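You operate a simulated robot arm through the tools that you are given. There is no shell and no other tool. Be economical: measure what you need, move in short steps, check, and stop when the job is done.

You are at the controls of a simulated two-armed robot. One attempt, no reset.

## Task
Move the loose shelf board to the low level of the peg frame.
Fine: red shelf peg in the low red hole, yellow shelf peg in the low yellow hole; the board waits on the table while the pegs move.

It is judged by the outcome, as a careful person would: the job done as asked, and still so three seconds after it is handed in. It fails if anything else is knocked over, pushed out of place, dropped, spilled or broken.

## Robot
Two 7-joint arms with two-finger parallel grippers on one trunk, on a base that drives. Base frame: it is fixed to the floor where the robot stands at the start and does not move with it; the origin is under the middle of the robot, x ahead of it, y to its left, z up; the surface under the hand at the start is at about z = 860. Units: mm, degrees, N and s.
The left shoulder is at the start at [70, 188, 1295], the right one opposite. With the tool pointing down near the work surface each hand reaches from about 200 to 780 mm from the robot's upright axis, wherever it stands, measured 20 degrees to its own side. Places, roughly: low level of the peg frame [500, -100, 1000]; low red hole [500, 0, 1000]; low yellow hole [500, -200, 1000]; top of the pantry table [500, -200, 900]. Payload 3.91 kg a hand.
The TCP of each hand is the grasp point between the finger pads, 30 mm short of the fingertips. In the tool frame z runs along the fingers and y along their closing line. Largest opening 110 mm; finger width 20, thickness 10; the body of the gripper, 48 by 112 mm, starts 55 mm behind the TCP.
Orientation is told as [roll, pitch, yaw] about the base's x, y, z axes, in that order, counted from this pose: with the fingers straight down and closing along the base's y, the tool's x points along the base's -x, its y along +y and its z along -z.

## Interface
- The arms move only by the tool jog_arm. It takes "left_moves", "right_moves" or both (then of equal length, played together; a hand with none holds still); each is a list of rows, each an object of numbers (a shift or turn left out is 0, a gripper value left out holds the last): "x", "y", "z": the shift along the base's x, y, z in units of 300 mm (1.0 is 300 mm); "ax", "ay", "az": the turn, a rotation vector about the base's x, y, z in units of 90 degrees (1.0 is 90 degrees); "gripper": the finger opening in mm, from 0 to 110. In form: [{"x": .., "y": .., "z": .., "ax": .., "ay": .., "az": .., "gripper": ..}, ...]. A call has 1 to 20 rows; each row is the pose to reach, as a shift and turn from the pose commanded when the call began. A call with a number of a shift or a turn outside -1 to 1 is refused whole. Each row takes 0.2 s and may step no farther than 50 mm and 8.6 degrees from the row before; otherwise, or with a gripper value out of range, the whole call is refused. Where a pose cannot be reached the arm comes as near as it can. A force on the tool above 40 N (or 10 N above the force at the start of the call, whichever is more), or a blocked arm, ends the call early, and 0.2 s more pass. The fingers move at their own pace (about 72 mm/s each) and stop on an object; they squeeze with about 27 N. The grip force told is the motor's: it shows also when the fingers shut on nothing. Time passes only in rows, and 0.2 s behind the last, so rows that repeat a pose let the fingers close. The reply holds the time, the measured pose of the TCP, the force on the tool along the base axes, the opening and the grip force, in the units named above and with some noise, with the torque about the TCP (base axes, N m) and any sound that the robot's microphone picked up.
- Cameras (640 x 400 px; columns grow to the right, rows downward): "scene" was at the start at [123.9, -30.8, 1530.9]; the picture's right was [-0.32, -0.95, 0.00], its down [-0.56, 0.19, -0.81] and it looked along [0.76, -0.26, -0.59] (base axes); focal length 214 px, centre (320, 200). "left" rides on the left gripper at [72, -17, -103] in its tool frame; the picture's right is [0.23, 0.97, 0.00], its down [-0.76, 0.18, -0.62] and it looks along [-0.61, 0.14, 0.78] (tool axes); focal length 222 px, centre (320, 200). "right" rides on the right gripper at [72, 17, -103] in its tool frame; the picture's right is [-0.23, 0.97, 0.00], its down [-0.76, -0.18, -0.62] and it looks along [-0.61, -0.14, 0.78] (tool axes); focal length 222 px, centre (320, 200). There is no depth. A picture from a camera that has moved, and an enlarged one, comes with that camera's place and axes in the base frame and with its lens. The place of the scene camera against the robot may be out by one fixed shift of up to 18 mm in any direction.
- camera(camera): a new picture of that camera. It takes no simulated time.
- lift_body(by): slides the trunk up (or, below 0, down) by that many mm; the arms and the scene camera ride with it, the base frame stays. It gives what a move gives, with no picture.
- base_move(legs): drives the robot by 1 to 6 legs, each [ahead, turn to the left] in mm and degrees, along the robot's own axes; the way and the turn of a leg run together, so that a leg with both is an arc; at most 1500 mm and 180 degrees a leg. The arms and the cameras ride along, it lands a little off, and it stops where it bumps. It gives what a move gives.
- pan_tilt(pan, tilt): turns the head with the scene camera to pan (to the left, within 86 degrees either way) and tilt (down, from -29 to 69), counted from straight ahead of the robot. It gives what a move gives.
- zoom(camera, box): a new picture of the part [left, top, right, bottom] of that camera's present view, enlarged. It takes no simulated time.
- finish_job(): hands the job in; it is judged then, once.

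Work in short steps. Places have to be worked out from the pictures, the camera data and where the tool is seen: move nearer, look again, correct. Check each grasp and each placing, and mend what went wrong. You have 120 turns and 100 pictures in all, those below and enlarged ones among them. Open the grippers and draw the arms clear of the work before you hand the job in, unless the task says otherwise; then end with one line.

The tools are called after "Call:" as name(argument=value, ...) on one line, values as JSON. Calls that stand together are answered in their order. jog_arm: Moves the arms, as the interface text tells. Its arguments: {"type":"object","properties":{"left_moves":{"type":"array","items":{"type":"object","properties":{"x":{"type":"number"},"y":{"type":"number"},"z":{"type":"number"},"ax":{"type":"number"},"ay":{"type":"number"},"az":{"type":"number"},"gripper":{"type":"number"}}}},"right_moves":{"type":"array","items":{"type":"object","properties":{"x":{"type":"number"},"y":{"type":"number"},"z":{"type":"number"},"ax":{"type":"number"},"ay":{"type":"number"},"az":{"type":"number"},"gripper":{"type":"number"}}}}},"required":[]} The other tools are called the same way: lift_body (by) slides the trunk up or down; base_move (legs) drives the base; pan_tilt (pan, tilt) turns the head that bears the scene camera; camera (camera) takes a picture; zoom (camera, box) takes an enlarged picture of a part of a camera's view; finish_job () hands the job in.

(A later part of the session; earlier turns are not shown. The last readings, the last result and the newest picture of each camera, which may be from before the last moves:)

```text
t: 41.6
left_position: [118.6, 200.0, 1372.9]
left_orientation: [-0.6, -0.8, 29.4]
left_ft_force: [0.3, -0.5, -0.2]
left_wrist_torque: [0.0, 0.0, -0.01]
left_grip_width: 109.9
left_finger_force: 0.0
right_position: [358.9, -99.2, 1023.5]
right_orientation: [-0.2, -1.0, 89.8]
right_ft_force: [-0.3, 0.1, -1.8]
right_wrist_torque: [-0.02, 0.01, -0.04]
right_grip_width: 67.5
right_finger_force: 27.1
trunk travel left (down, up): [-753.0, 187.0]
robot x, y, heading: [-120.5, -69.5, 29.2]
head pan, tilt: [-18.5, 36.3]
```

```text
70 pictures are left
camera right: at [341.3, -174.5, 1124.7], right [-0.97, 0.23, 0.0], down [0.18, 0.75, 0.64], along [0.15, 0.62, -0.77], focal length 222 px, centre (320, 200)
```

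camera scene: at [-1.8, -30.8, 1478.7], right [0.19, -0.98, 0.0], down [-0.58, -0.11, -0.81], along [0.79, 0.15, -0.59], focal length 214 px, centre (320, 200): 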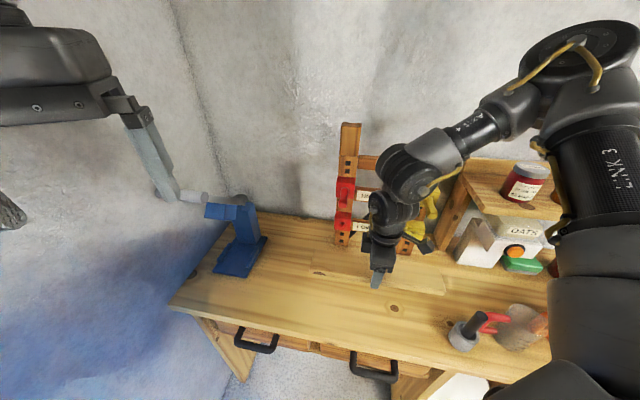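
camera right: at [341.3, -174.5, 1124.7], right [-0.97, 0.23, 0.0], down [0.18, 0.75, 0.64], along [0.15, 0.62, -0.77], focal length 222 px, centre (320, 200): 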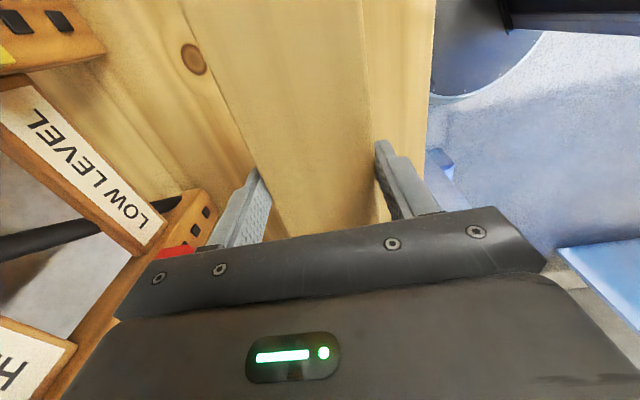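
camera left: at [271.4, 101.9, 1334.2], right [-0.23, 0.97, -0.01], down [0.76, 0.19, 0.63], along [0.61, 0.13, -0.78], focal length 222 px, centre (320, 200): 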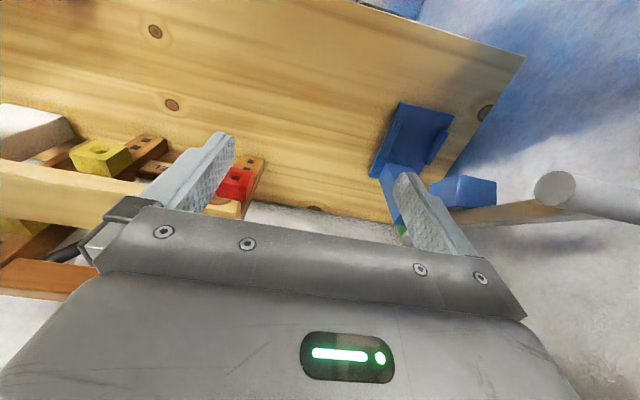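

All clear. Lower 115 mm more (tips to ≈878), then I'll feel for the table with the arm.

Call:
lift_body(by=-115)

Call:
jog_arm(right_moves=[{"z": -0.02}, {"z": -0.035}, {"z": -0.045}, {"z": -0.055}, {"z": -0.065}, {"z": -0.075}, {"z": -0.085}])

Call:
camera(camera="scene")

```text
t: 43.1
left_position: [118.4, 199.5, 1258.1]
left_orientation: [-0.6, -0.8, 29.4]
left_ft_force: [-1.2, 0.1, 0.0]
left_wrist_torque: [-0.02, -0.01, 0.01]
left_grip_width: 110.3
left_finger_force: 0.1
right_position: [359.8, -100.7, 908.2]
right_orientation: [-0.3, -1.0, 89.9]
right_ft_force: [0.8, 0.0, -1.6]
right_wrist_torque: [0.03, 0.0, -0.01]
right_grip_width: 67.4
right_finger_force: 27.0
trunk travel left (down, up): [-638.0, 302.0]
robot x, y, heading: [-121.3, -67.4, 29.6]
head pan, tilt: [-18.5, 36.3]
```

```text
t: 44.5
left_position: [116.5, 198.9, 1259.0]
left_orientation: [-0.7, -0.8, 29.5]
left_ft_force: [0.5, 0.0, -0.8]
left_wrist_torque: [0.01, 0.02, 0.02]
left_grip_width: 109.9
left_finger_force: 0.2
right_position: [358.4, -99.7, 890.1]
right_orientation: [-0.7, -1.1, 89.9]
right_ft_force: [-4.6, -6.5, 25.6]
right_wrist_torque: [-0.44, 1.23, 0.13]
right_grip_width: 67.4
right_finger_force: 26.8
trunk travel left (down, up): [-638.0, 302.0]
robot x, y, heading: [-125.8, -70.3, 29.5]
head pan, tilt: [-18.5, 36.3]
stopped in row 6 (right hand): the force on the tool passed its limit at 47 N (the readings are from after the stop); the commanded pose is now the measured one
```

```text
69 pictures are left
camera scene: at [-4.3, -31.4, 1364.3], right [0.19, -0.98, 0.0], down [-0.58, -0.11, -0.81], along [0.79, 0.15, -0.59], focal length 214 px, centre (320, 200)
```

scene: 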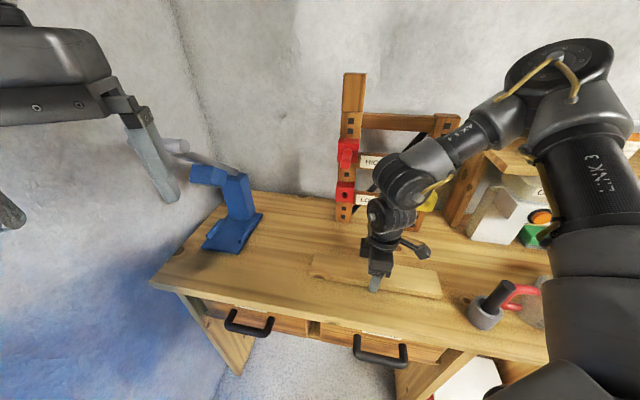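

Contact at TCP 890 (tips at the 860 table). Release gently and rise.

Call:
jog_arm(right_moves=[{"z": 0.005, "gripper": 70}, {"z": 0.006, "gripper": 80}, {"z": 0.006, "gripper": 84}, {"z": 0.1}, {"z": 0.2}, {"z": 0.35}])

Call:
camera(camera="right")

Call:
camera(camera="scene")

```text
t: 45.9
left_position: [116.3, 199.8, 1256.7]
left_orientation: [-0.7, -0.8, 29.5]
left_ft_force: [-0.3, -0.5, 0.4]
left_wrist_torque: [0.01, 0.01, 0.01]
left_grip_width: 109.9
left_finger_force: 0.0
right_position: [358.3, -99.6, 994.1]
right_orientation: [-0.7, -1.1, 89.8]
right_ft_force: [0.4, -0.3, -0.1]
right_wrist_torque: [-0.02, -0.01, -0.01]
right_grip_width: 84.2
right_finger_force: 0.1
trunk travel left (down, up): [-638.0, 302.0]
robot x, y, heading: [-120.6, -67.4, 29.2]
head pan, tilt: [-18.5, 36.3]
```

```text
68 pictures are left
camera right: at [339.9, -173.7, 1096.0], right [-0.97, 0.23, -0.01], down [0.17, 0.75, 0.64], along [0.15, 0.62, -0.77], focal length 222 px, centre (320, 200)
```

right: 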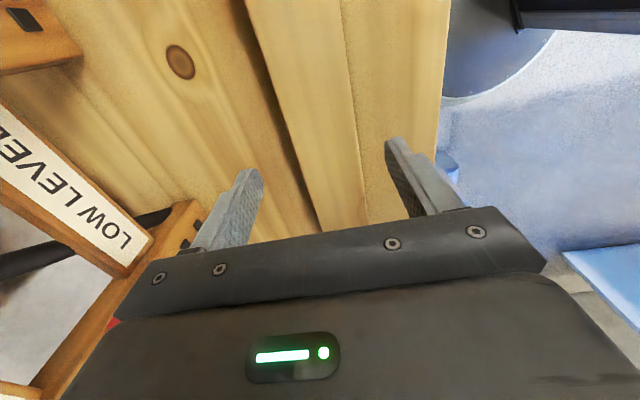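

```text
67 pictures are left
camera scene: at [-3.6, -30.8, 1363.7], right [0.19, -0.98, 0.0], down [-0.58, -0.11, -0.81], along [0.79, 0.15, -0.59], focal length 214 px, centre (320, 200)
```

scene: 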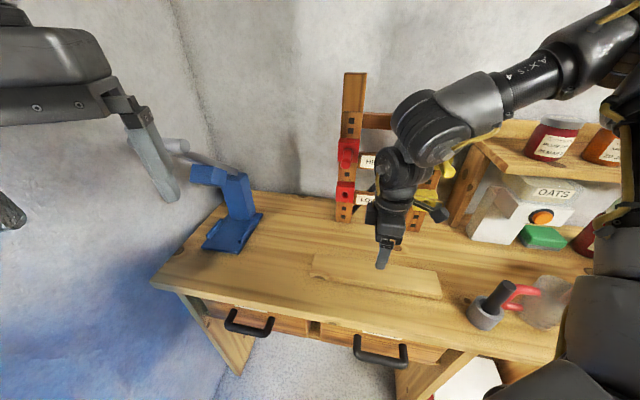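

The board lies flat on the table (x≈325–392, y≈−258..58). Now I'll raise the trunk to clear everything and turn the base back to heading 0 for the peg work. Backing up slightly gives room for a forward-pointing hand.

Call:
lift_body(by=200)

Call:
base_move(legs=[[0, -29.3], [-60, 0]])

Call:
camera(camera="scene")

```text
t: 48.0
left_position: [118.3, 198.9, 1457.7]
left_orientation: [-0.6, -0.7, 29.5]
left_ft_force: [0.8, -0.3, 0.2]
left_wrist_torque: [-0.01, -0.01, 0.03]
left_grip_width: 109.7
left_finger_force: 0.0
right_position: [360.4, -99.5, 1193.4]
right_orientation: [-0.6, -1.1, 89.9]
right_ft_force: [0.1, 0.1, -0.8]
right_wrist_torque: [-0.03, -0.02, 0.0]
right_grip_width: 84.0
right_finger_force: 0.0
trunk travel left (down, up): [-838.0, 102.0]
robot x, y, heading: [-123.5, -68.7, 29.6]
head pan, tilt: [-18.5, 36.3]
```

```text
t: 50.5
left_position: [171.8, 46.2, 1454.2]
left_orientation: [-0.8, -0.2, 0.0]
left_ft_force: [2.8, 0.6, 0.2]
left_wrist_torque: [0.04, 0.11, -0.01]
left_grip_width: 109.9
left_finger_force: 0.0
right_position: [231.3, -333.1, 1190.7]
right_orientation: [-0.2, -0.8, 60.2]
right_ft_force: [0.8, 0.4, -0.1]
right_wrist_torque: [0.03, 0.05, 0.0]
right_grip_width: 84.0
right_finger_force: 0.1
trunk travel left (down, up): [-838.0, 102.0]
robot x, y, heading: [-181.1, -67.0, -0.4]
head pan, tilt: [-18.5, 36.3]
```

```text
66 pictures are left
camera scene: at [-46.5, -99.5, 1562.4], right [-0.32, -0.95, 0.0], down [-0.57, 0.19, -0.8], along [0.76, -0.26, -0.6], focal length 214 px, centre (320, 200)
```

scene: 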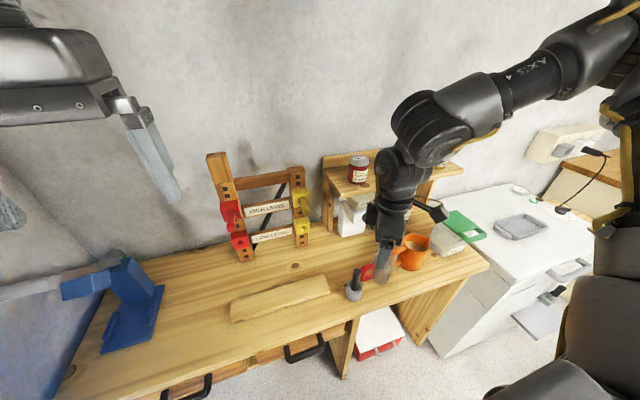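

The frame and pegs are now visible; zoom in.

Call:
zoom(camera="scene", box=[200, 150, 340, 270])

```text
3.33 times, centred on (270, 210) of scene
camera zoom: at [-46.5, -99.5, 1562.4], right [-0.32, -0.95, 0.0], down [-0.57, 0.19, -0.8], along [0.76, -0.26, -0.6], focal length 715 px, centre (487, 167)
```

zoom: 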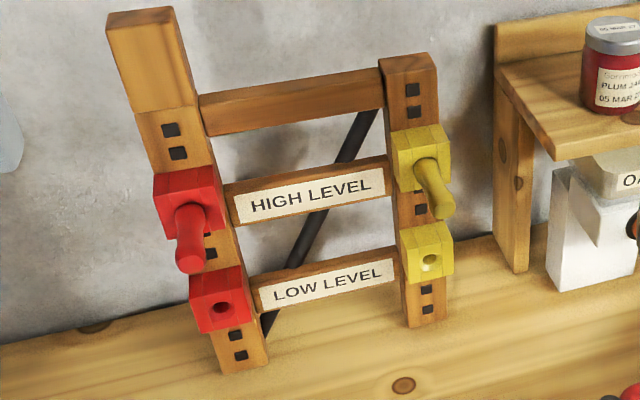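

Pegs: red end ≈[452, −3, 1128], yellow ≈[451, −222, 1128]. The low holes are at z≈1005. I'll undo the right hand's yaw, moving up and inward.

Call:
jog_arm(right_moves=[{"az": -0.09, "z": 0.05}, {"az": -0.18, "z": 0.1}, {"az": -0.27, "z": 0.1, "y": 0.05}, {"az": -0.36, "z": 0.1, "y": 0.1}, {"az": -0.45, "z": 0.1, "y": 0.15}, {"az": -0.54, "z": 0.1, "y": 0.2}, {"az": -0.63, "z": 0.1, "y": 0.25}, {"az": -0.668, "z": 0.1, "y": 0.3}])

```text
t: 52.3
left_position: [159.6, 42.8, 1457.4]
left_orientation: [-0.4, -0.7, -0.1]
left_ft_force: [-0.3, -0.9, 0.0]
left_wrist_torque: [0.03, -0.01, -0.01]
left_grip_width: 110.1
left_finger_force: 0.2
right_position: [251.7, -323.5, 1260.6]
right_orientation: [-0.6, -0.9, 0.9]
right_ft_force: [1.2, 0.1, 0.4]
right_wrist_torque: [0.0, 0.01, 0.01]
right_grip_width: 84.4
right_finger_force: 0.0
right hand out of reach, approached as far as the arm can: row 6, 7, 8
trunk travel left (down, up): [-838.0, 102.0]
robot x, y, heading: [-181.6, -68.4, -0.0]
head pan, tilt: [-18.5, 36.3]
```

Now pitch the right hand up to point along +x, advancing slightly.

Call:
jog_arm(right_moves=[{"ay": -0.09, "x": 0.05}, {"ay": -0.18, "x": 0.1}, {"ay": -0.27, "x": 0.15}, {"ay": -0.36, "x": 0.2}, {"ay": -0.45, "x": 0.25}, {"ay": -0.54, "x": 0.3}, {"ay": -0.63, "x": 0.33}, {"ay": -0.72, "x": 0.35}, {"ay": -0.81, "x": 0.35}, {"ay": -0.9, "x": 0.35}, {"ay": -0.99, "x": 0.35}])

Call:
camera(camera="scene")

```text
t: 54.7
left_position: [162.8, 52.7, 1456.5]
left_orientation: [-0.9, -0.5, 0.0]
left_ft_force: [0.6, 0.2, 0.4]
left_wrist_torque: [-0.07, 0.03, 0.06]
left_grip_width: 110.0
left_finger_force: 0.0
right_position: [354.4, -313.8, 1261.6]
right_orientation: [-98.0, -89.2, 97.8]
right_ft_force: [0.0, -0.4, -0.3]
right_wrist_torque: [0.0, 0.05, 0.01]
right_grip_width: 84.0
right_finger_force: 0.0
right hand out of reach, approached as far as the arm can: row 1, 2, 3, 4, 5, 6, 7, 8, 9, 10
trunk travel left (down, up): [-838.0, 102.0]
robot x, y, heading: [-182.3, -71.6, -0.0]
head pan, tilt: [-18.5, 36.3]
```

```text
64 pictures are left
camera scene: at [-55.6, -93.4, 1563.4], right [-0.32, -0.95, 0.0], down [-0.56, 0.18, -0.81], along [0.76, -0.26, -0.59], focal length 214 px, centre (320, 200)
```

scene: 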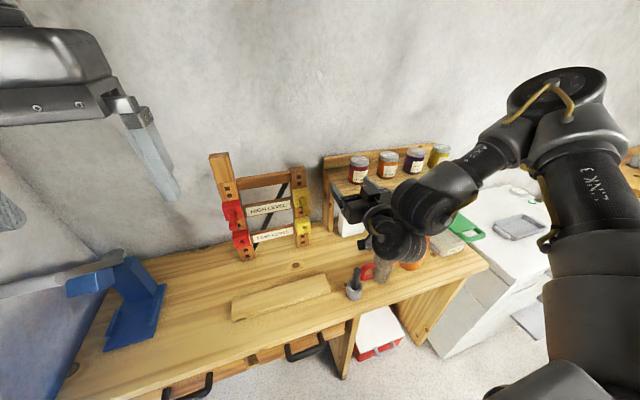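

The hand is horizontal. Move to the pre-grasp at about [395, −222, 1128].

Call:
jog_arm(right_moves=[{"y": 0.08, "z": -0.05, "gripper": 60}, {"y": 0.16, "z": -0.15}, {"y": 0.24, "z": -0.25}, {"y": 0.3, "z": -0.36}, {"y": 0.3, "z": -0.445}, {"y": 0.3, "z": -0.445, "x": 0.06}])

Call:
camera(camera="right")

Call:
zoom(camera="scene", box=[200, 130, 400, 270])

```text
t: 56.1
left_position: [160.0, 44.8, 1457.7]
left_orientation: [-0.5, -0.6, -0.1]
left_ft_force: [-0.5, 0.1, 0.1]
left_wrist_torque: [0.03, 0.01, -0.01]
left_grip_width: 109.9
left_finger_force: 0.0
right_position: [360.6, -298.0, 1232.1]
right_orientation: [-149.4, -90.0, 149.0]
right_ft_force: [0.5, -0.7, 0.1]
right_wrist_torque: [-0.04, 0.02, 0.02]
right_grip_width: 59.8
right_finger_force: 0.1
right hand out of reach, approached as far as the arm can: row 2, 3, 4, 5, 6
trunk travel left (down, up): [-838.0, 102.0]
robot x, y, heading: [-179.6, -69.8, -0.0]
head pan, tilt: [-18.5, 36.3]
```

```text
63 pictures are left
camera right: at [257.2, -280.7, 1158.4], right [0.01, 0.97, 0.23], down [-0.63, -0.17, 0.76], along [0.78, -0.15, 0.61], focal length 222 px, centre (320, 200)
```

right: 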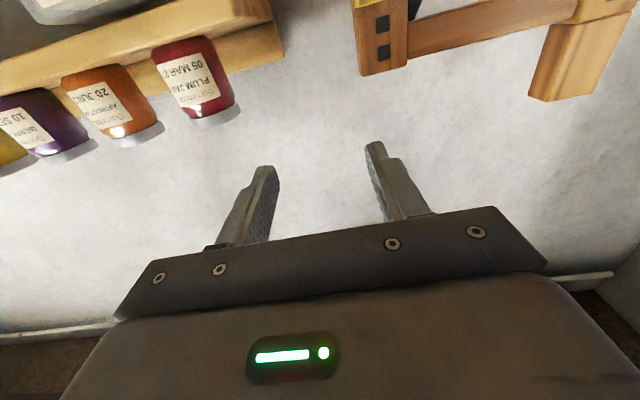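

```text
2.86 times, centred on (300, 200) of scene
camera zoom: at [-58.1, -100.7, 1563.7], right [-0.32, -0.95, 0.0], down [-0.56, 0.19, -0.81], along [0.76, -0.26, -0.59], focal length 613 px, centre (377, 200)
```

zoom: 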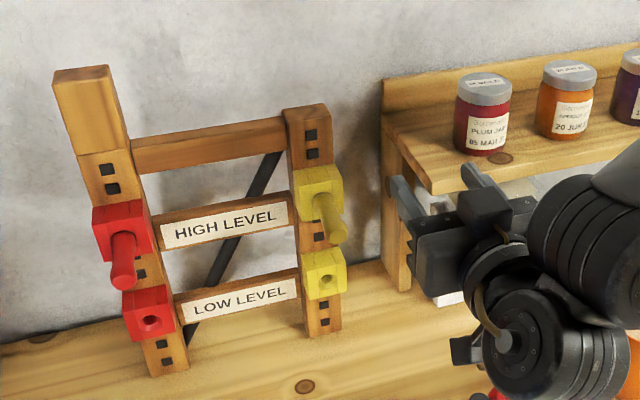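

The pose hits a wrist limit when the hand is low relative to the shoulder. I'll test with the hand higher relative to the trunk, then lower the trunk afterwards.

Call:
jog_arm(right_moves=[{"z": 0.1, "x": 0.05}, {"z": 0.2, "x": 0.1}, {"z": 0.3, "x": 0.15}, {"z": 0.3, "x": 0.15, "y": 0.12}, {"z": 0.3, "x": 0.15, "y": 0.25}])

```text
t: 57.3
left_position: [162.3, 48.9, 1457.5]
left_orientation: [-0.8, -0.6, -0.2]
left_ft_force: [0.1, -0.2, -0.1]
left_wrist_torque: [-0.03, 0.0, 0.03]
left_grip_width: 109.9
left_finger_force: 0.0
right_position: [401.9, -234.5, 1323.1]
right_orientation: [-129.9, -89.7, 129.6]
right_ft_force: [-1.5, -0.4, -0.4]
right_wrist_torque: [-0.03, 0.02, -0.03]
right_grip_width: 59.8
right_finger_force: 0.0
right hand out of reach, approached as far as the arm can: row 5
trunk travel left (down, up): [-838.0, 102.0]
robot x, y, heading: [-184.6, -69.8, -0.1]
head pan, tilt: [-18.5, 36.3]
```

Better. Raise a bit more and go in y.

Call:
jog_arm(right_moves=[{"z": 0.1}, {"z": 0.2}, {"z": 0.25, "y": 0.06}, {"z": 0.25, "y": 0.12}, {"z": 0.25, "y": 0.18}])

```text
t: 58.5
left_position: [160.5, 46.8, 1456.9]
left_orientation: [-0.7, -0.6, 0.0]
left_ft_force: [0.2, -0.3, 0.4]
left_wrist_torque: [0.0, -0.01, 0.03]
left_grip_width: 110.2
left_finger_force: 0.1
right_position: [386.2, -231.9, 1393.6]
right_orientation: [-151.3, -89.8, 150.7]
right_ft_force: [0.8, -0.5, 0.5]
right_wrist_torque: [-0.03, 0.01, -0.01]
right_grip_width: 59.9
right_finger_force: 0.0
right hand out of reach, approached as far as the arm can: row 3, 4, 5
trunk travel left (down, up): [-838.0, 102.0]
robot x, y, heading: [-180.6, -66.6, -0.1]
head pan, tilt: [-18.5, 36.3]
```

The y limit remains, so I'll shift the base sideways by about +75 mm with a small manoeuvre. The hand stays high at z≈1393.

Call:
base_move(legs=[[-130, 0], [0, 30], [150, 0], [0, -30]])

```text
t: 63.7
left_position: [168.2, 119.1, 1456.6]
left_orientation: [-0.7, -0.6, -0.8]
left_ft_force: [0.4, -0.2, 0.2]
left_wrist_torque: [-0.01, 0.01, 0.0]
left_grip_width: 110.2
left_finger_force: 0.0
right_position: [390.8, -161.9, 1393.1]
right_orientation: [-150.7, -89.8, 149.4]
right_ft_force: [-0.4, 0.7, -0.3]
right_wrist_torque: [0.0, -0.04, -0.03]
right_grip_width: 60.0
right_finger_force: 0.1
trunk travel left (down, up): [-838.0, 102.0]
robot x, y, heading: [-173.2, 7.5, -1.0]
head pan, tilt: [-18.5, 36.3]
```

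Now jog y −60 to line up with the yellow peg, and then lower the trunk.

Call:
jog_arm(right_moves=[{"y": -0.1, "az": 0.01}, {"y": -0.2, "az": 0.01, "x": -0.01}])

Call:
lift_body(by=-250)

Call:
camera(camera="right")

Call:
camera(camera="scene")

```text
t: 64.3
left_position: [167.2, 116.4, 1457.9]
left_orientation: [-0.6, -0.5, -0.8]
left_ft_force: [-0.5, 0.3, -0.2]
left_wrist_torque: [-0.01, 0.02, 0.02]
left_grip_width: 109.9
left_finger_force: 0.0
right_position: [386.7, -224.4, 1392.5]
right_orientation: [173.0, -89.8, -173.4]
right_ft_force: [0.0, 0.1, 0.2]
right_wrist_torque: [-0.03, 0.02, 0.02]
right_grip_width: 60.2
right_finger_force: 0.1
trunk travel left (down, up): [-838.0, 102.0]
robot x, y, heading: [-174.4, 4.5, -0.8]
head pan, tilt: [-18.5, 36.3]
```

```text
t: 66.9
left_position: [167.3, 117.6, 1206.7]
left_orientation: [-0.6, -0.6, -0.8]
left_ft_force: [-0.1, -0.1, 0.9]
left_wrist_torque: [0.0, -0.02, 0.01]
left_grip_width: 110.2
left_finger_force: 0.0
right_position: [388.3, -222.0, 1142.3]
right_orientation: [-164.4, -89.7, 164.0]
right_ft_force: [-0.1, 0.0, 0.0]
right_wrist_torque: [0.01, 0.0, 0.01]
right_grip_width: 60.1
right_finger_force: 0.0
trunk travel left (down, up): [-588.0, 352.0]
robot x, y, heading: [-173.5, 7.7, -0.7]
head pan, tilt: [-18.5, 36.3]
```

```text
61 pictures are left
camera right: at [284.3, -205.1, 1070.0], right [0.01, 0.97, 0.23], down [-0.63, -0.17, 0.76], along [0.78, -0.15, 0.61], focal length 222 px, centre (320, 200)
```

right: 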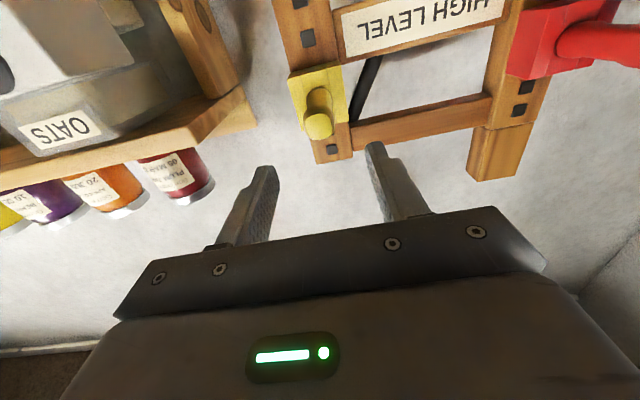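

```text
60 pictures are left
camera scene: at [-53.0, -25.4, 1313.7], right [-0.33, -0.94, 0.0], down [-0.56, 0.2, -0.81], along [0.76, -0.27, -0.59], focal length 214 px, centre (320, 200)
```

scene: 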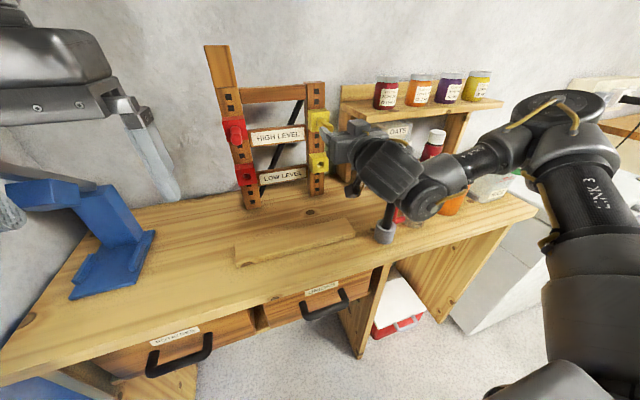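

The hand camera puts the yellow peg at y≈−221, z≈1129. I'll lower the trunk 13 mm and advance the arm to x≈450.

Call:
lift_body(by=-13)

Call:
jog_arm(right_moves=[{"x": 0.06}, {"x": 0.13}, {"x": 0.2}])

Call:
camera(camera="right")

Call:
zoom(camera="scene", box=[280, 80, 400, 210])

```text
t: 67.5
left_position: [167.0, 117.4, 1194.6]
left_orientation: [-0.7, -0.6, -0.9]
left_ft_force: [-0.1, 0.0, -0.5]
left_wrist_torque: [0.01, 0.04, -0.01]
left_grip_width: 110.3
left_finger_force: 0.1
right_position: [386.8, -221.9, 1129.8]
right_orientation: [-164.5, -89.8, 164.1]
right_ft_force: [0.2, 0.0, -0.5]
right_wrist_torque: [0.03, -0.03, -0.02]
right_grip_width: 59.9
right_finger_force: 0.1
trunk travel left (down, up): [-575.0, 365.0]
robot x, y, heading: [-179.0, 5.3, -0.7]
head pan, tilt: [-18.5, 36.3]
```

```text
t: 68.3
left_position: [168.2, 117.6, 1193.8]
left_orientation: [-0.7, -0.6, -0.8]
left_ft_force: [-0.6, 0.1, 0.3]
left_wrist_torque: [0.01, 0.02, 0.03]
left_grip_width: 109.9
left_finger_force: 0.1
right_position: [417.9, -213.4, 1121.0]
right_orientation: [-173.1, -89.7, 172.5]
right_ft_force: [0.2, 0.3, 0.7]
right_wrist_torque: [0.0, 0.0, -0.03]
right_grip_width: 59.9
right_finger_force: 0.1
right hand out of reach, approached as far as the arm can: row 2, 3
trunk travel left (down, up): [-575.0, 365.0]
robot x, y, heading: [-174.5, 6.8, -0.7]
head pan, tilt: [-18.5, 36.3]
```

```text
59 pictures are left
camera right: at [314.7, -195.2, 1047.7], right [0.01, 0.97, 0.23], down [-0.63, -0.17, 0.76], along [0.78, -0.15, 0.61], focal length 222 px, centre (320, 200)
```

right: 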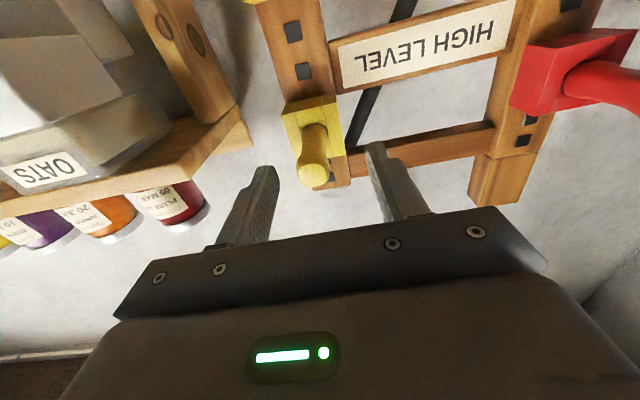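

```text
3.08 times, centred on (340, 145) of scene
camera zoom: at [-52.7, -25.5, 1300.6], right [-0.33, -0.94, 0.0], down [-0.56, 0.2, -0.81], along [0.76, -0.27, -0.59], focal length 660 px, centre (258, 369)
```

zoom: 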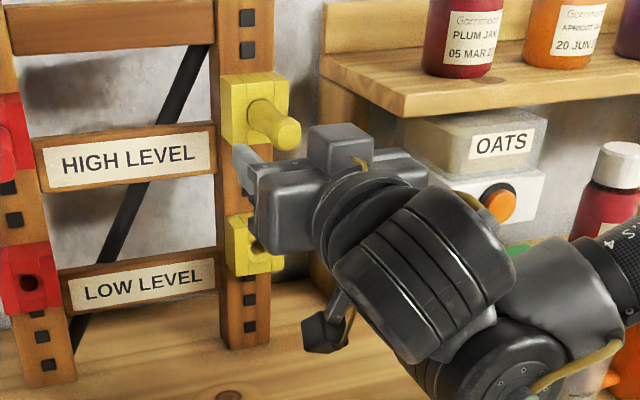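

The arm runs out of reach forward, so I'll use the base for the gross advance. First I check that the arm can retract, back to [340, −221, 1129].

Call:
jog_arm(right_moves=[{"x": -0.1, "y": -0.026, "z": 0.027}, {"x": -0.2, "y": -0.026, "z": 0.027}, {"x": -0.3, "y": -0.026, "z": 0.027}])

```text
t: 69.1
left_position: [169.1, 116.7, 1193.4]
left_orientation: [-0.6, -0.6, -0.8]
left_ft_force: [0.4, -0.3, 0.0]
left_wrist_torque: [0.05, 0.01, 0.0]
left_grip_width: 110.2
left_finger_force: 0.1
right_position: [356.8, -225.3, 1130.7]
right_orientation: [-171.9, -89.9, 171.5]
right_ft_force: [-0.5, 1.0, 0.1]
right_wrist_torque: [0.02, -0.02, 0.03]
right_grip_width: 59.7
right_finger_force: 0.0
right hand out of reach, approached as far as the arm can: row 3
trunk travel left (down, up): [-575.0, 365.0]
robot x, y, heading: [-178.0, 2.8, -1.0]
head pan, tilt: [-18.5, 36.3]
```

Better idea: grip the pegs from above, with the fingers straight down and closing along y. That is the arms' natural pose. I'll raise the trunk and pitch the right hand back down.

Call:
lift_body(by=263)

Call:
jog_arm(right_moves=[{"ay": 0.09, "y": -0.05}, {"ay": 0.18, "y": -0.1}, {"ay": 0.27, "y": -0.15}, {"ay": 0.36, "y": -0.2}, {"ay": 0.45, "y": -0.25}, {"ay": 0.54, "y": -0.28}, {"ay": 0.63, "y": -0.28}, {"ay": 0.72, "y": -0.28}, {"ay": 0.81, "y": -0.28}, {"ay": 0.9, "y": -0.28}, {"ay": 0.99, "y": -0.28}])

```text
t: 71.8
left_position: [167.0, 117.4, 1456.5]
left_orientation: [-0.6, -0.6, -0.9]
left_ft_force: [0.7, 0.2, -0.2]
left_wrist_torque: [0.01, -0.03, -0.04]
left_grip_width: 110.0
left_finger_force: 0.0
right_position: [356.3, -224.1, 1394.5]
right_orientation: [-164.4, -89.8, 164.0]
right_ft_force: [0.0, -0.7, 0.3]
right_wrist_torque: [0.01, -0.01, 0.0]
right_grip_width: 59.9
right_finger_force: 0.1
trunk travel left (down, up): [-838.0, 102.0]
robot x, y, heading: [-174.3, 12.0, -0.8]
head pan, tilt: [-18.5, 36.3]
```

```text
t: 74.2
left_position: [167.1, 118.8, 1457.6]
left_orientation: [-0.9, -0.6, -0.8]
left_ft_force: [0.9, 0.1, 0.5]
left_wrist_torque: [-0.04, -0.02, 0.01]
left_grip_width: 109.9
left_finger_force: 0.0
right_position: [342.2, -253.2, 1387.4]
right_orientation: [-1.4, -72.8, -1.6]
right_ft_force: [-1.1, 0.2, -0.6]
right_wrist_torque: [-0.02, -0.03, 0.01]
right_grip_width: 60.0
right_finger_force: 0.0
right hand out of reach, approached as far as the arm can: row 2, 3, 4, 5, 6, 7, 8, 9, 10, 11
trunk travel left (down, up): [-838.0, 102.0]
robot x, y, heading: [-177.5, 6.6, -0.8]
head pan, tilt: [-18.5, 36.3]
```

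The pitch stalled. I'll retrace the earlier path: lower and further outward while pitching down.

Call:
jog_arm(right_moves=[{"z": -0.1, "y": -0.06}, {"z": -0.2, "y": -0.12}, {"z": -0.3, "y": -0.18}, {"z": -0.4, "y": -0.24, "ay": 0.06}, {"z": -0.42, "y": -0.24, "ay": 0.14}, {"z": -0.42, "y": -0.24, "ay": 0.22}, {"z": -0.42, "y": -0.24, "ay": 0.3}, {"z": -0.42, "y": -0.24, "ay": 0.38, "x": -0.04}, {"z": -0.42, "y": -0.24, "ay": 0.46, "x": -0.08}, {"z": -0.42, "y": -0.24, "ay": 0.54, "x": -0.12}, {"z": -0.42, "y": -0.24, "ay": 0.62, "x": -0.16}, {"z": -0.42, "y": -0.24, "ay": 0.7, "x": -0.2}, {"z": -0.42, "y": -0.24, "ay": 0.78, "x": -0.24}])

Call:
camera(camera="scene")

```text
t: 77.0
left_position: [168.7, 120.8, 1456.3]
left_orientation: [-0.8, -0.5, -0.8]
left_ft_force: [-0.2, 0.8, -0.1]
left_wrist_torque: [-0.03, 0.01, 0.02]
left_grip_width: 109.9
left_finger_force: 0.1
right_position: [307.0, -417.0, 1243.1]
right_orientation: [-25.4, -51.4, 0.3]
right_ft_force: [0.1, 0.7, 0.9]
right_wrist_torque: [0.0, 0.01, -0.04]
right_grip_width: 59.9
right_finger_force: 0.1
right hand out of reach, approached as far as the arm can: row 1, 2, 3, 4, 5, 6, 7, 8, 9, 10, 11, 12, 13
trunk travel left (down, up): [-838.0, 102.0]
robot x, y, heading: [-172.3, 7.2, -0.7]
head pan, tilt: [-18.5, 36.3]
```

```text
57 pictures are left
camera scene: at [-51.2, -21.6, 1563.5], right [-0.33, -0.94, 0.0], down [-0.56, 0.19, -0.81], along [0.76, -0.27, -0.59], focal length 214 px, centre (320, 200)
```

scene: 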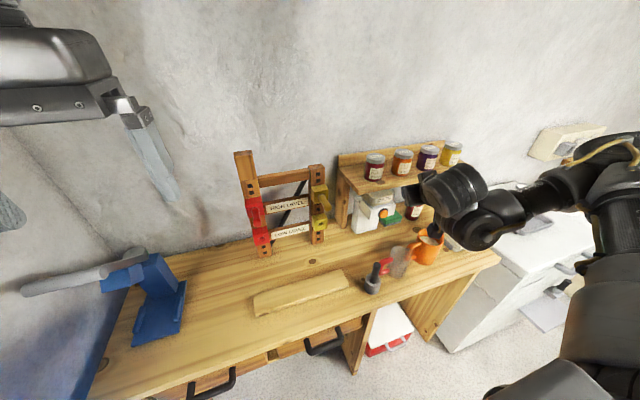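

Continue rotating to straight-down while rising and coming back, toward the start-like pose.

Call:
jog_arm(right_moves=[{"ax": 0.033, "ay": 0.07, "az": 0.016, "z": 0.06, "x": -0.03}, {"ax": 0.066, "ay": 0.14, "az": 0.032, "z": 0.12, "x": -0.06}, {"ax": 0.098, "ay": 0.21, "az": 0.047, "z": 0.18, "x": -0.1}, {"ax": 0.131, "ay": 0.28, "az": 0.063, "z": 0.24, "x": -0.14}, {"ax": 0.164, "ay": 0.35, "az": 0.079, "z": 0.3, "x": -0.18}, {"ax": 0.197, "ay": 0.421, "az": 0.095, "z": 0.36, "x": -0.22, "y": 0.05}, {"ax": 0.23, "ay": 0.491, "az": 0.11, "z": 0.42, "x": -0.26, "y": 0.1}, {"ax": 0.262, "ay": 0.561, "az": 0.126, "z": 0.42, "x": -0.28, "y": 0.15}, {"ax": 0.262, "ay": 0.561, "az": 0.126, "z": 0.42, "x": -0.28, "y": 0.2}])

```text
t: 79.0
left_position: [167.8, 118.9, 1456.7]
left_orientation: [-0.7, -0.5, -0.8]
left_ft_force: [-0.5, 0.5, 0.6]
left_wrist_torque: [-0.05, -0.05, 0.02]
left_grip_width: 109.9
left_finger_force: 0.0
right_position: [305.9, -419.0, 1241.3]
right_orientation: [-25.0, -51.5, 0.0]
right_ft_force: [-0.5, -0.3, 0.7]
right_wrist_torque: [0.02, 0.02, 0.01]
right_grip_width: 60.1
right_finger_force: 0.0
right hand out of reach, approached as far as the arm can: row 1, 2, 3, 4, 5, 6, 7, 8, 9
trunk travel left (down, up): [-838.0, 102.0]
robot x, y, heading: [-175.5, 10.0, -0.7]
head pan, tilt: [-18.5, 36.3]
```

Stuck against a joint limit in that direction. Test moving forward/outward instead without turning.

Call:
jog_arm(right_moves=[{"y": -0.08}, {"y": -0.16}, {"y": -0.16, "z": 0.1}, {"y": -0.16, "z": 0.2}])

Call:
jog_arm(right_moves=[{"ay": 0.08}, {"ay": 0.16}, {"ay": 0.24}])

```text
t: 80.0
left_position: [168.1, 118.5, 1456.2]
left_orientation: [-0.7, -0.6, -0.9]
left_ft_force: [0.3, -0.3, 0.3]
left_wrist_torque: [-0.02, 0.01, 0.02]
left_grip_width: 109.9
left_finger_force: 0.0
right_position: [290.5, -460.4, 1258.6]
right_orientation: [-27.1, -52.3, -0.1]
right_ft_force: [0.1, 0.2, 0.1]
right_wrist_torque: [-0.01, -0.03, 0.02]
right_grip_width: 60.0
right_finger_force: 0.1
right hand out of reach, approached as far as the arm can: row 1, 2, 3, 4
trunk travel left (down, up): [-838.0, 102.0]
robot x, y, heading: [-177.6, 7.2, -0.4]
head pan, tilt: [-18.5, 36.3]
```

```text
t: 80.8
left_position: [168.0, 116.9, 1457.6]
left_orientation: [-0.6, -0.6, -0.7]
left_ft_force: [0.1, -0.9, 0.5]
left_wrist_torque: [-0.04, -0.01, 0.0]
left_grip_width: 110.0
left_finger_force: 0.0
right_position: [290.1, -460.5, 1259.1]
right_orientation: [-26.9, -52.3, -0.3]
right_ft_force: [-1.0, -0.3, 0.6]
right_wrist_torque: [0.02, -0.03, -0.01]
right_grip_width: 60.0
right_finger_force: 0.0
right hand out of reach, approached as far as the arm can: row 1, 2, 3
trunk travel left (down, up): [-838.0, 102.0]
robot x, y, heading: [-175.9, 8.6, -0.7]
head pan, tilt: [-18.5, 36.3]
```

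Pitch-down is blocked here. I'll go back toward horizontal while returning to the spot where it originally pitched up, about 536 mm ahead of and 245 mm right of the robot and 67 mm below the shoulder.

Call:
jog_arm(right_moves=[{"y": 0.1, "x": 0.04, "ay": -0.06, "ax": 0.03}, {"y": 0.2, "x": 0.08, "ay": -0.12, "ax": 0.06}, {"y": 0.3, "x": 0.12, "ay": -0.18, "ax": 0.1}, {"y": 0.4, "x": 0.16, "ay": -0.24, "ax": 0.15}, {"y": 0.5, "x": 0.2, "ay": -0.3, "ax": 0.2}, {"y": 0.6, "x": 0.22, "ay": -0.34, "ax": 0.25}, {"y": 0.7, "x": 0.22, "ay": -0.38, "ax": 0.3}])

Call:
camera(camera="scene")

```text
t: 82.4
left_position: [164.3, 115.6, 1458.2]
left_orientation: [-0.7, -0.7, -0.8]
left_ft_force: [0.5, -0.1, 0.1]
left_wrist_torque: [0.03, -0.01, 0.01]
left_grip_width: 109.9
left_finger_force: 0.0
right_position: [355.1, -252.9, 1256.7]
right_orientation: [61.3, -64.6, -79.5]
right_ft_force: [0.3, -0.5, -0.2]
right_wrist_torque: [-0.01, -0.01, 0.02]
right_grip_width: 59.7
right_finger_force: 0.1
right hand out of reach, approached as far as the arm can: row 1, 2, 3, 4
trunk travel left (down, up): [-838.0, 102.0]
robot x, y, heading: [-178.0, 7.2, -0.9]
head pan, tilt: [-18.5, 36.3]
```

```text
56 pictures are left
camera scene: at [-56.2, -27.3, 1563.9], right [-0.33, -0.94, 0.0], down [-0.56, 0.2, -0.81], along [0.76, -0.27, -0.59], focal length 214 px, centre (320, 200)
```

scene: 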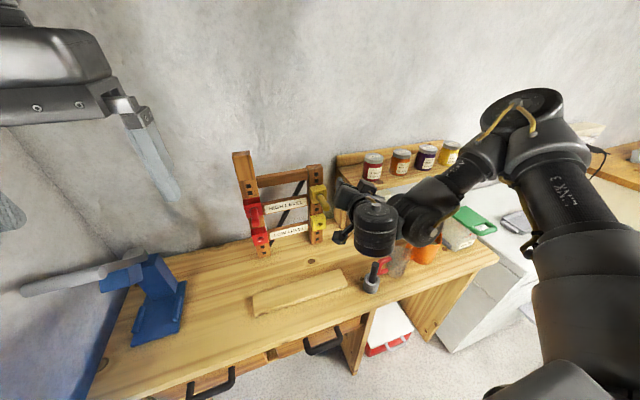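

Reachable again, with the tool roughly horizontal. I'll rotate it down along the reverse of the original path (x −105 mm, same height).

Call:
jog_arm(right_moves=[{"ax": -0.005, "ay": 0.08, "az": 0.032, "y": -0.04}, {"ax": -0.01, "ay": 0.16, "az": 0.065, "y": -0.08}, {"ax": -0.014, "ay": 0.24, "az": 0.097, "x": -0.03, "y": -0.12}, {"ax": -0.019, "ay": 0.32, "az": 0.13, "x": -0.06, "y": -0.15}, {"ax": -0.024, "ay": 0.4, "az": 0.162, "x": -0.1, "y": -0.18}, {"ax": -0.029, "ay": 0.48, "az": 0.195, "x": -0.14, "y": -0.2}, {"ax": -0.034, "ay": 0.56, "az": 0.227, "x": -0.18, "y": -0.2}, {"ax": -0.038, "ay": 0.64, "az": 0.26, "x": -0.22, "y": -0.2}, {"ax": -0.043, "ay": 0.72, "az": 0.292, "x": -0.26, "y": -0.2}, {"ax": -0.048, "ay": 0.8, "az": 0.325, "x": -0.3, "y": -0.2}, {"ax": -0.053, "ay": 0.88, "az": 0.357, "x": -0.35, "y": -0.2}])

```text
t: 84.8
left_position: [168.2, 117.2, 1458.0]
left_orientation: [-0.6, -0.6, -0.7]
left_ft_force: [-1.1, -0.2, 0.3]
left_wrist_torque: [-0.03, -0.01, 0.0]
left_grip_width: 110.0
left_finger_force: 0.1
right_position: [319.0, -379.4, 1247.4]
right_orientation: [0.7, -56.7, -27.7]
right_ft_force: [0.1, 0.6, 0.6]
right_wrist_torque: [0.01, 0.02, -0.03]
right_grip_width: 60.0
right_finger_force: 0.1
right hand out of reach, approached as far as the arm can: row 3, 4, 5, 6, 7, 8, 9, 10, 11
trunk travel left (down, up): [-838.0, 102.0]
robot x, y, heading: [-180.8, 7.3, -0.8]
head pan, tilt: [-18.5, 36.3]
```

Still limited. I'll back the base off 200 mm for room and unwind the right arm by extending it forward and up, away from the jars.

Call:
base_move(legs=[[-250, 0]])

Call:
jog_arm(right_moves=[{"x": 0.1, "z": 0.05}, {"x": 0.2, "z": 0.1}, {"x": 0.3, "z": 0.15}, {"x": 0.4, "z": 0.2}, {"x": 0.5, "z": 0.25}, {"x": 0.6, "z": 0.3}])

Call:
camera(camera="scene")

```text
t: 86.6
left_position: [-76.9, 120.5, 1456.1]
left_orientation: [-0.7, -0.5, -0.9]
left_ft_force: [0.3, 0.3, -0.5]
left_wrist_torque: [0.01, 0.03, 0.0]
left_grip_width: 110.0
left_finger_force: 0.1
right_position: [74.5, -377.7, 1246.5]
right_orientation: [0.9, -56.6, -27.7]
right_ft_force: [0.2, -0.1, 0.2]
right_wrist_torque: [0.0, 0.01, 0.03]
right_grip_width: 59.9
right_finger_force: 0.1
trunk travel left (down, up): [-838.0, 102.0]
robot x, y, heading: [-425.4, 10.8, -0.5]
head pan, tilt: [-18.5, 36.3]
```

```text
t: 88.0
left_position: [-79.2, 120.2, 1456.9]
left_orientation: [-0.6, -0.6, -0.8]
left_ft_force: [-0.2, 0.3, 0.2]
left_wrist_torque: [-0.01, 0.0, 0.01]
left_grip_width: 110.0
left_finger_force: 0.1
right_position: [70.6, -378.0, 1245.6]
right_orientation: [0.9, -56.6, -27.9]
right_ft_force: [0.2, -0.5, -1.0]
right_wrist_torque: [0.02, 0.02, -0.06]
right_grip_width: 60.1
right_finger_force: 0.0
right hand out of reach, approached as far as the arm can: row 1, 2, 3, 4, 5, 6
trunk travel left (down, up): [-838.0, 102.0]
robot x, y, heading: [-422.4, 9.8, -1.0]
head pan, tilt: [-18.5, 36.3]
```

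```text
55 pictures are left
camera scene: at [-300.2, -22.2, 1563.7], right [-0.33, -0.94, 0.0], down [-0.56, 0.2, -0.81], along [0.76, -0.27, -0.59], focal length 214 px, centre (320, 200)
```

scene: 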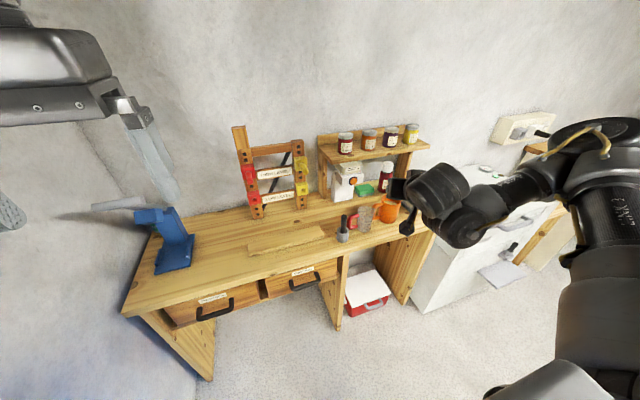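

The wrist is at its "bend down" limit because the forearm isn't vertical enough. There's free space now, so I'll go horizontal, lower the hand and pull it in so the forearm hangs, then pitch down.

Call:
jog_arm(right_moves=[{"ay": -0.08, "az": 0.03}, {"ay": -0.16, "az": 0.06, "z": -0.08}, {"ay": -0.24, "az": 0.09, "z": -0.16}, {"ay": -0.3, "az": 0.12, "z": -0.26}, {"ay": -0.3, "az": 0.16, "z": -0.36}, {"ay": -0.3, "az": 0.2, "z": -0.46}, {"ay": -0.3, "az": 0.24, "z": -0.56}, {"ay": -0.3, "az": 0.28, "z": -0.66}, {"ay": -0.3, "az": 0.28, "z": -0.76}])

Call:
jog_arm(right_moves=[{"ay": 0.08}, {"ay": 0.16}, {"ay": 0.24}, {"ay": 0.32}, {"ay": 0.4}, {"ay": 0.48}, {"ay": 0.56}, {"ay": 0.64}, {"ay": 0.72}])

Call:
camera(camera="scene")

```text
t: 90.0
left_position: [-80.9, 119.1, 1457.3]
left_orientation: [-0.5, -0.7, -1.0]
left_ft_force: [0.5, 1.1, 0.0]
left_wrist_torque: [0.01, -0.06, 0.03]
left_grip_width: 109.9
left_finger_force: 0.0
right_position: [80.4, -274.4, 1171.0]
right_orientation: [34.5, -80.0, -36.8]
right_ft_force: [-0.8, 0.0, 0.5]
right_wrist_torque: [0.03, 0.03, -0.01]
right_grip_width: 59.8
right_finger_force: 0.0
right hand out of reach, approached as far as the arm can: row 1, 2, 3, 4, 5, 6, 7, 8, 9
trunk travel left (down, up): [-838.0, 102.0]
robot x, y, heading: [-421.5, 10.5, -0.9]
head pan, tilt: [-18.5, 36.3]
```

```text
t: 92.0
left_position: [-77.3, 121.4, 1457.1]
left_orientation: [-0.8, -0.5, -0.9]
left_ft_force: [0.1, 0.7, 0.7]
left_wrist_torque: [0.03, 0.03, 0.0]
left_grip_width: 110.1
left_finger_force: 0.2
right_position: [99.3, -287.0, 1163.9]
right_orientation: [0.1, -16.7, -6.0]
right_ft_force: [0.1, -0.2, -0.2]
right_wrist_torque: [-0.01, 0.01, 0.02]
right_grip_width: 59.9
right_finger_force: 0.0
right hand out of reach, approached as far as the arm can: row 3, 4, 5, 6, 7, 8, 9
trunk travel left (down, up): [-838.0, 102.0]
robot x, y, heading: [-426.8, 8.1, -1.1]
head pan, tilt: [-18.5, 36.3]
```

```text
54 pictures are left
camera scene: at [-297.8, -21.9, 1563.5], right [-0.33, -0.94, 0.0], down [-0.56, 0.2, -0.81], along [0.76, -0.27, -0.59], focal length 214 px, centre (320, 200)
```

scene: 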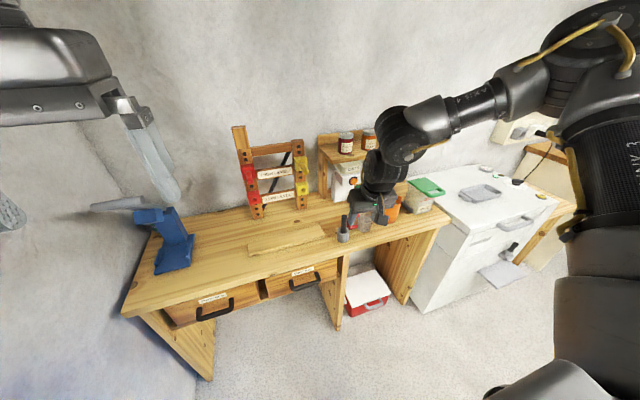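

That freed it (pitch −17°). Finish the rotation to straight down.

Call:
jog_arm(right_moves=[{"ay": 0.06, "az": 0.02}, {"ay": 0.12, "az": 0.05}, {"ay": 0.185, "az": 0.07}, {"ay": 0.185, "az": 0.07, "z": 0.1}])

```text
t: 93.0
left_position: [-80.8, 121.9, 1457.0]
left_orientation: [-0.7, -0.7, -0.9]
left_ft_force: [-0.9, -0.9, -0.6]
left_wrist_torque: [0.0, -0.02, -0.02]
left_grip_width: 110.2
left_finger_force: 0.0
right_position: [97.1, -286.4, 1197.4]
right_orientation: [-0.8, -0.5, 0.2]
right_ft_force: [-0.6, 0.2, 0.0]
right_wrist_torque: [0.02, 0.02, -0.02]
right_grip_width: 60.0
right_finger_force: 0.0
trunk travel left (down, up): [-838.0, 102.0]
robot x, y, heading: [-418.7, 10.9, -1.0]
head pan, tilt: [-18.5, 36.3]
```

The right hand is vertical and natural again. Drive forward 300 mm with a +1° heading correction.

Call:
base_move(legs=[[0, 1], [300, 0]])

Call:
camera(camera="right")

```text
t: 95.4
left_position: [221.8, 126.0, 1457.9]
left_orientation: [-0.7, -0.7, 0.1]
left_ft_force: [-0.3, -0.1, 1.0]
left_wrist_torque: [-0.04, -0.01, 0.0]
left_grip_width: 110.2
left_finger_force: 0.0
right_position: [405.2, -281.3, 1197.5]
right_orientation: [-0.7, -0.4, 1.2]
right_ft_force: [-0.3, 0.9, 0.1]
right_wrist_torque: [0.05, 0.0, -0.01]
right_grip_width: 59.9
right_finger_force: 0.2
trunk travel left (down, up): [-838.0, 102.0]
robot x, y, heading: [-118.6, 9.5, -0.1]
head pan, tilt: [-18.5, 36.3]
```

```text
53 pictures are left
camera right: at [331.5, -263.0, 1299.7], right [0.21, 0.98, -0.01], down [0.76, -0.15, 0.63], along [0.62, -0.14, -0.77], focal length 222 px, centre (320, 200)
```

right: 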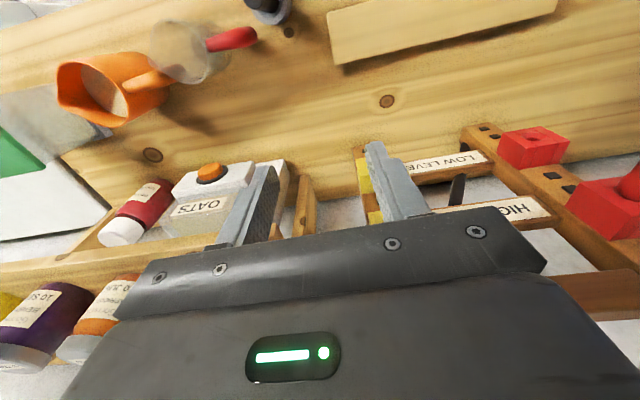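

Shift y +60 and forward 20 to see the yellow peg, still above it.

Call:
jog_arm(right_moves=[{"y": 0.1, "az": -0.013}, {"y": 0.2, "az": -0.013}, {"y": 0.2, "x": 0.1, "az": -0.013}])

Call:
camera(camera="right")

```text
t: 96.2
left_position: [224.2, 124.8, 1456.3]
left_orientation: [-0.6, -0.6, -0.1]
left_ft_force: [0.3, -0.2, 0.2]
left_wrist_torque: [0.03, -0.03, 0.03]
left_grip_width: 110.0
left_finger_force: 0.1
right_position: [411.0, -253.9, 1187.2]
right_orientation: [-0.5, -0.6, -0.1]
right_ft_force: [0.2, -0.2, 0.2]
right_wrist_torque: [0.0, 0.0, -0.02]
right_grip_width: 60.1
right_finger_force: 0.1
right hand out of reach, approached as far as the arm can: row 2, 3
trunk travel left (down, up): [-838.0, 102.0]
robot x, y, heading: [-121.4, 13.1, -0.1]
head pan, tilt: [-18.5, 36.3]
```

```text
52 pictures are left
camera right: at [337.8, -235.5, 1290.2], right [0.23, 0.97, -0.01], down [0.76, -0.17, 0.63], along [0.61, -0.15, -0.77], focal length 222 px, centre (320, 200)
```

right: 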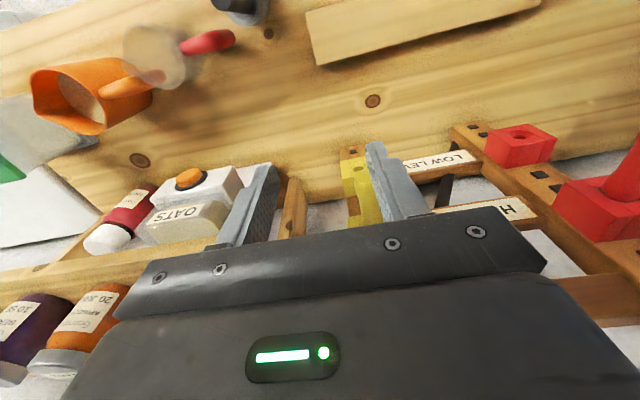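

The right hand needs to be about 265 mm or more right of the robot's axis. I'll raise the trunk 60 mm for safety and shift the base about +65 mm in y.

Call:
lift_body(by=60)

Call:
base_move(legs=[[-170, 0], [0, 30], [140, 0], [0, -30], [60, 0]])

Call:
camera(camera="right")

```text
t: 97.2
left_position: [222.4, 126.5, 1516.8]
left_orientation: [-0.7, -0.6, 0.1]
left_ft_force: [-0.6, -0.4, -0.2]
left_wrist_torque: [0.0, 0.0, 0.01]
left_grip_width: 109.9
left_finger_force: 0.0
right_position: [409.9, -252.4, 1248.4]
right_orientation: [-0.6, -0.6, 0.1]
right_ft_force: [0.3, 0.1, -0.7]
right_wrist_torque: [0.0, 0.01, -0.03]
right_grip_width: 59.9
right_finger_force: 0.0
trunk travel left (down, up): [-898.0, 42.0]
robot x, y, heading: [-121.2, 11.6, 0.3]
head pan, tilt: [-18.5, 36.3]
```

```text
t: 103.1
left_position: [215.3, 194.5, 1521.3]
left_orientation: [-0.7, -1.2, -0.3]
left_ft_force: [0.6, 0.3, 0.2]
left_wrist_torque: [0.03, -0.03, 0.01]
left_grip_width: 110.2
left_finger_force: 0.0
right_position: [403.8, -185.2, 1254.2]
right_orientation: [-0.5, -1.4, 0.0]
right_ft_force: [0.5, -0.2, 0.2]
right_wrist_torque: [0.04, -0.02, -0.01]
right_grip_width: 59.8
right_finger_force: 0.1
trunk travel left (down, up): [-898.0, 42.0]
robot x, y, heading: [-109.0, 78.8, 0.0]
head pan, tilt: [-18.5, 36.3]
```

```text
51 pictures are left
camera right: at [330.3, -167.3, 1356.0], right [0.23, 0.97, 0.0], down [0.75, -0.17, 0.64], along [0.62, -0.15, -0.77], focal length 222 px, centre (320, 200)
```

right: 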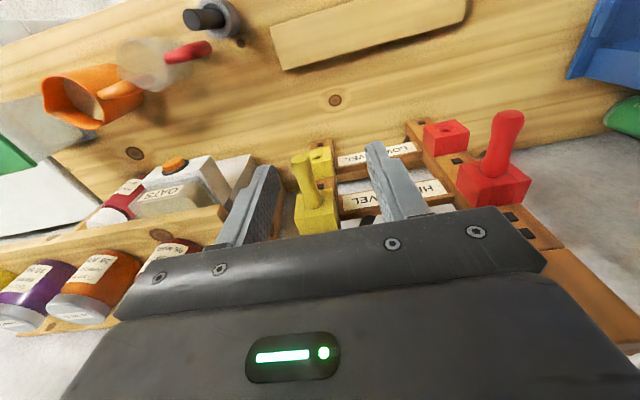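

Now the pegs are visible from above. Zoom for their geometry.

Call:
zoom(camera="right", box=[270, 90, 560, 260])

```text
2.21 times, centred on (415, 175) of right
camera zoom: at [330.3, -167.3, 1356.0], right [0.23, 0.97, 0.0], down [0.75, -0.17, 0.64], along [0.62, -0.15, -0.77], focal length 490 px, centre (110, 255)
```

zoom: 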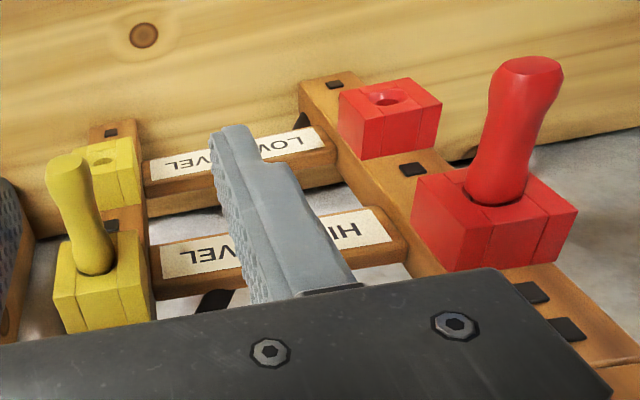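

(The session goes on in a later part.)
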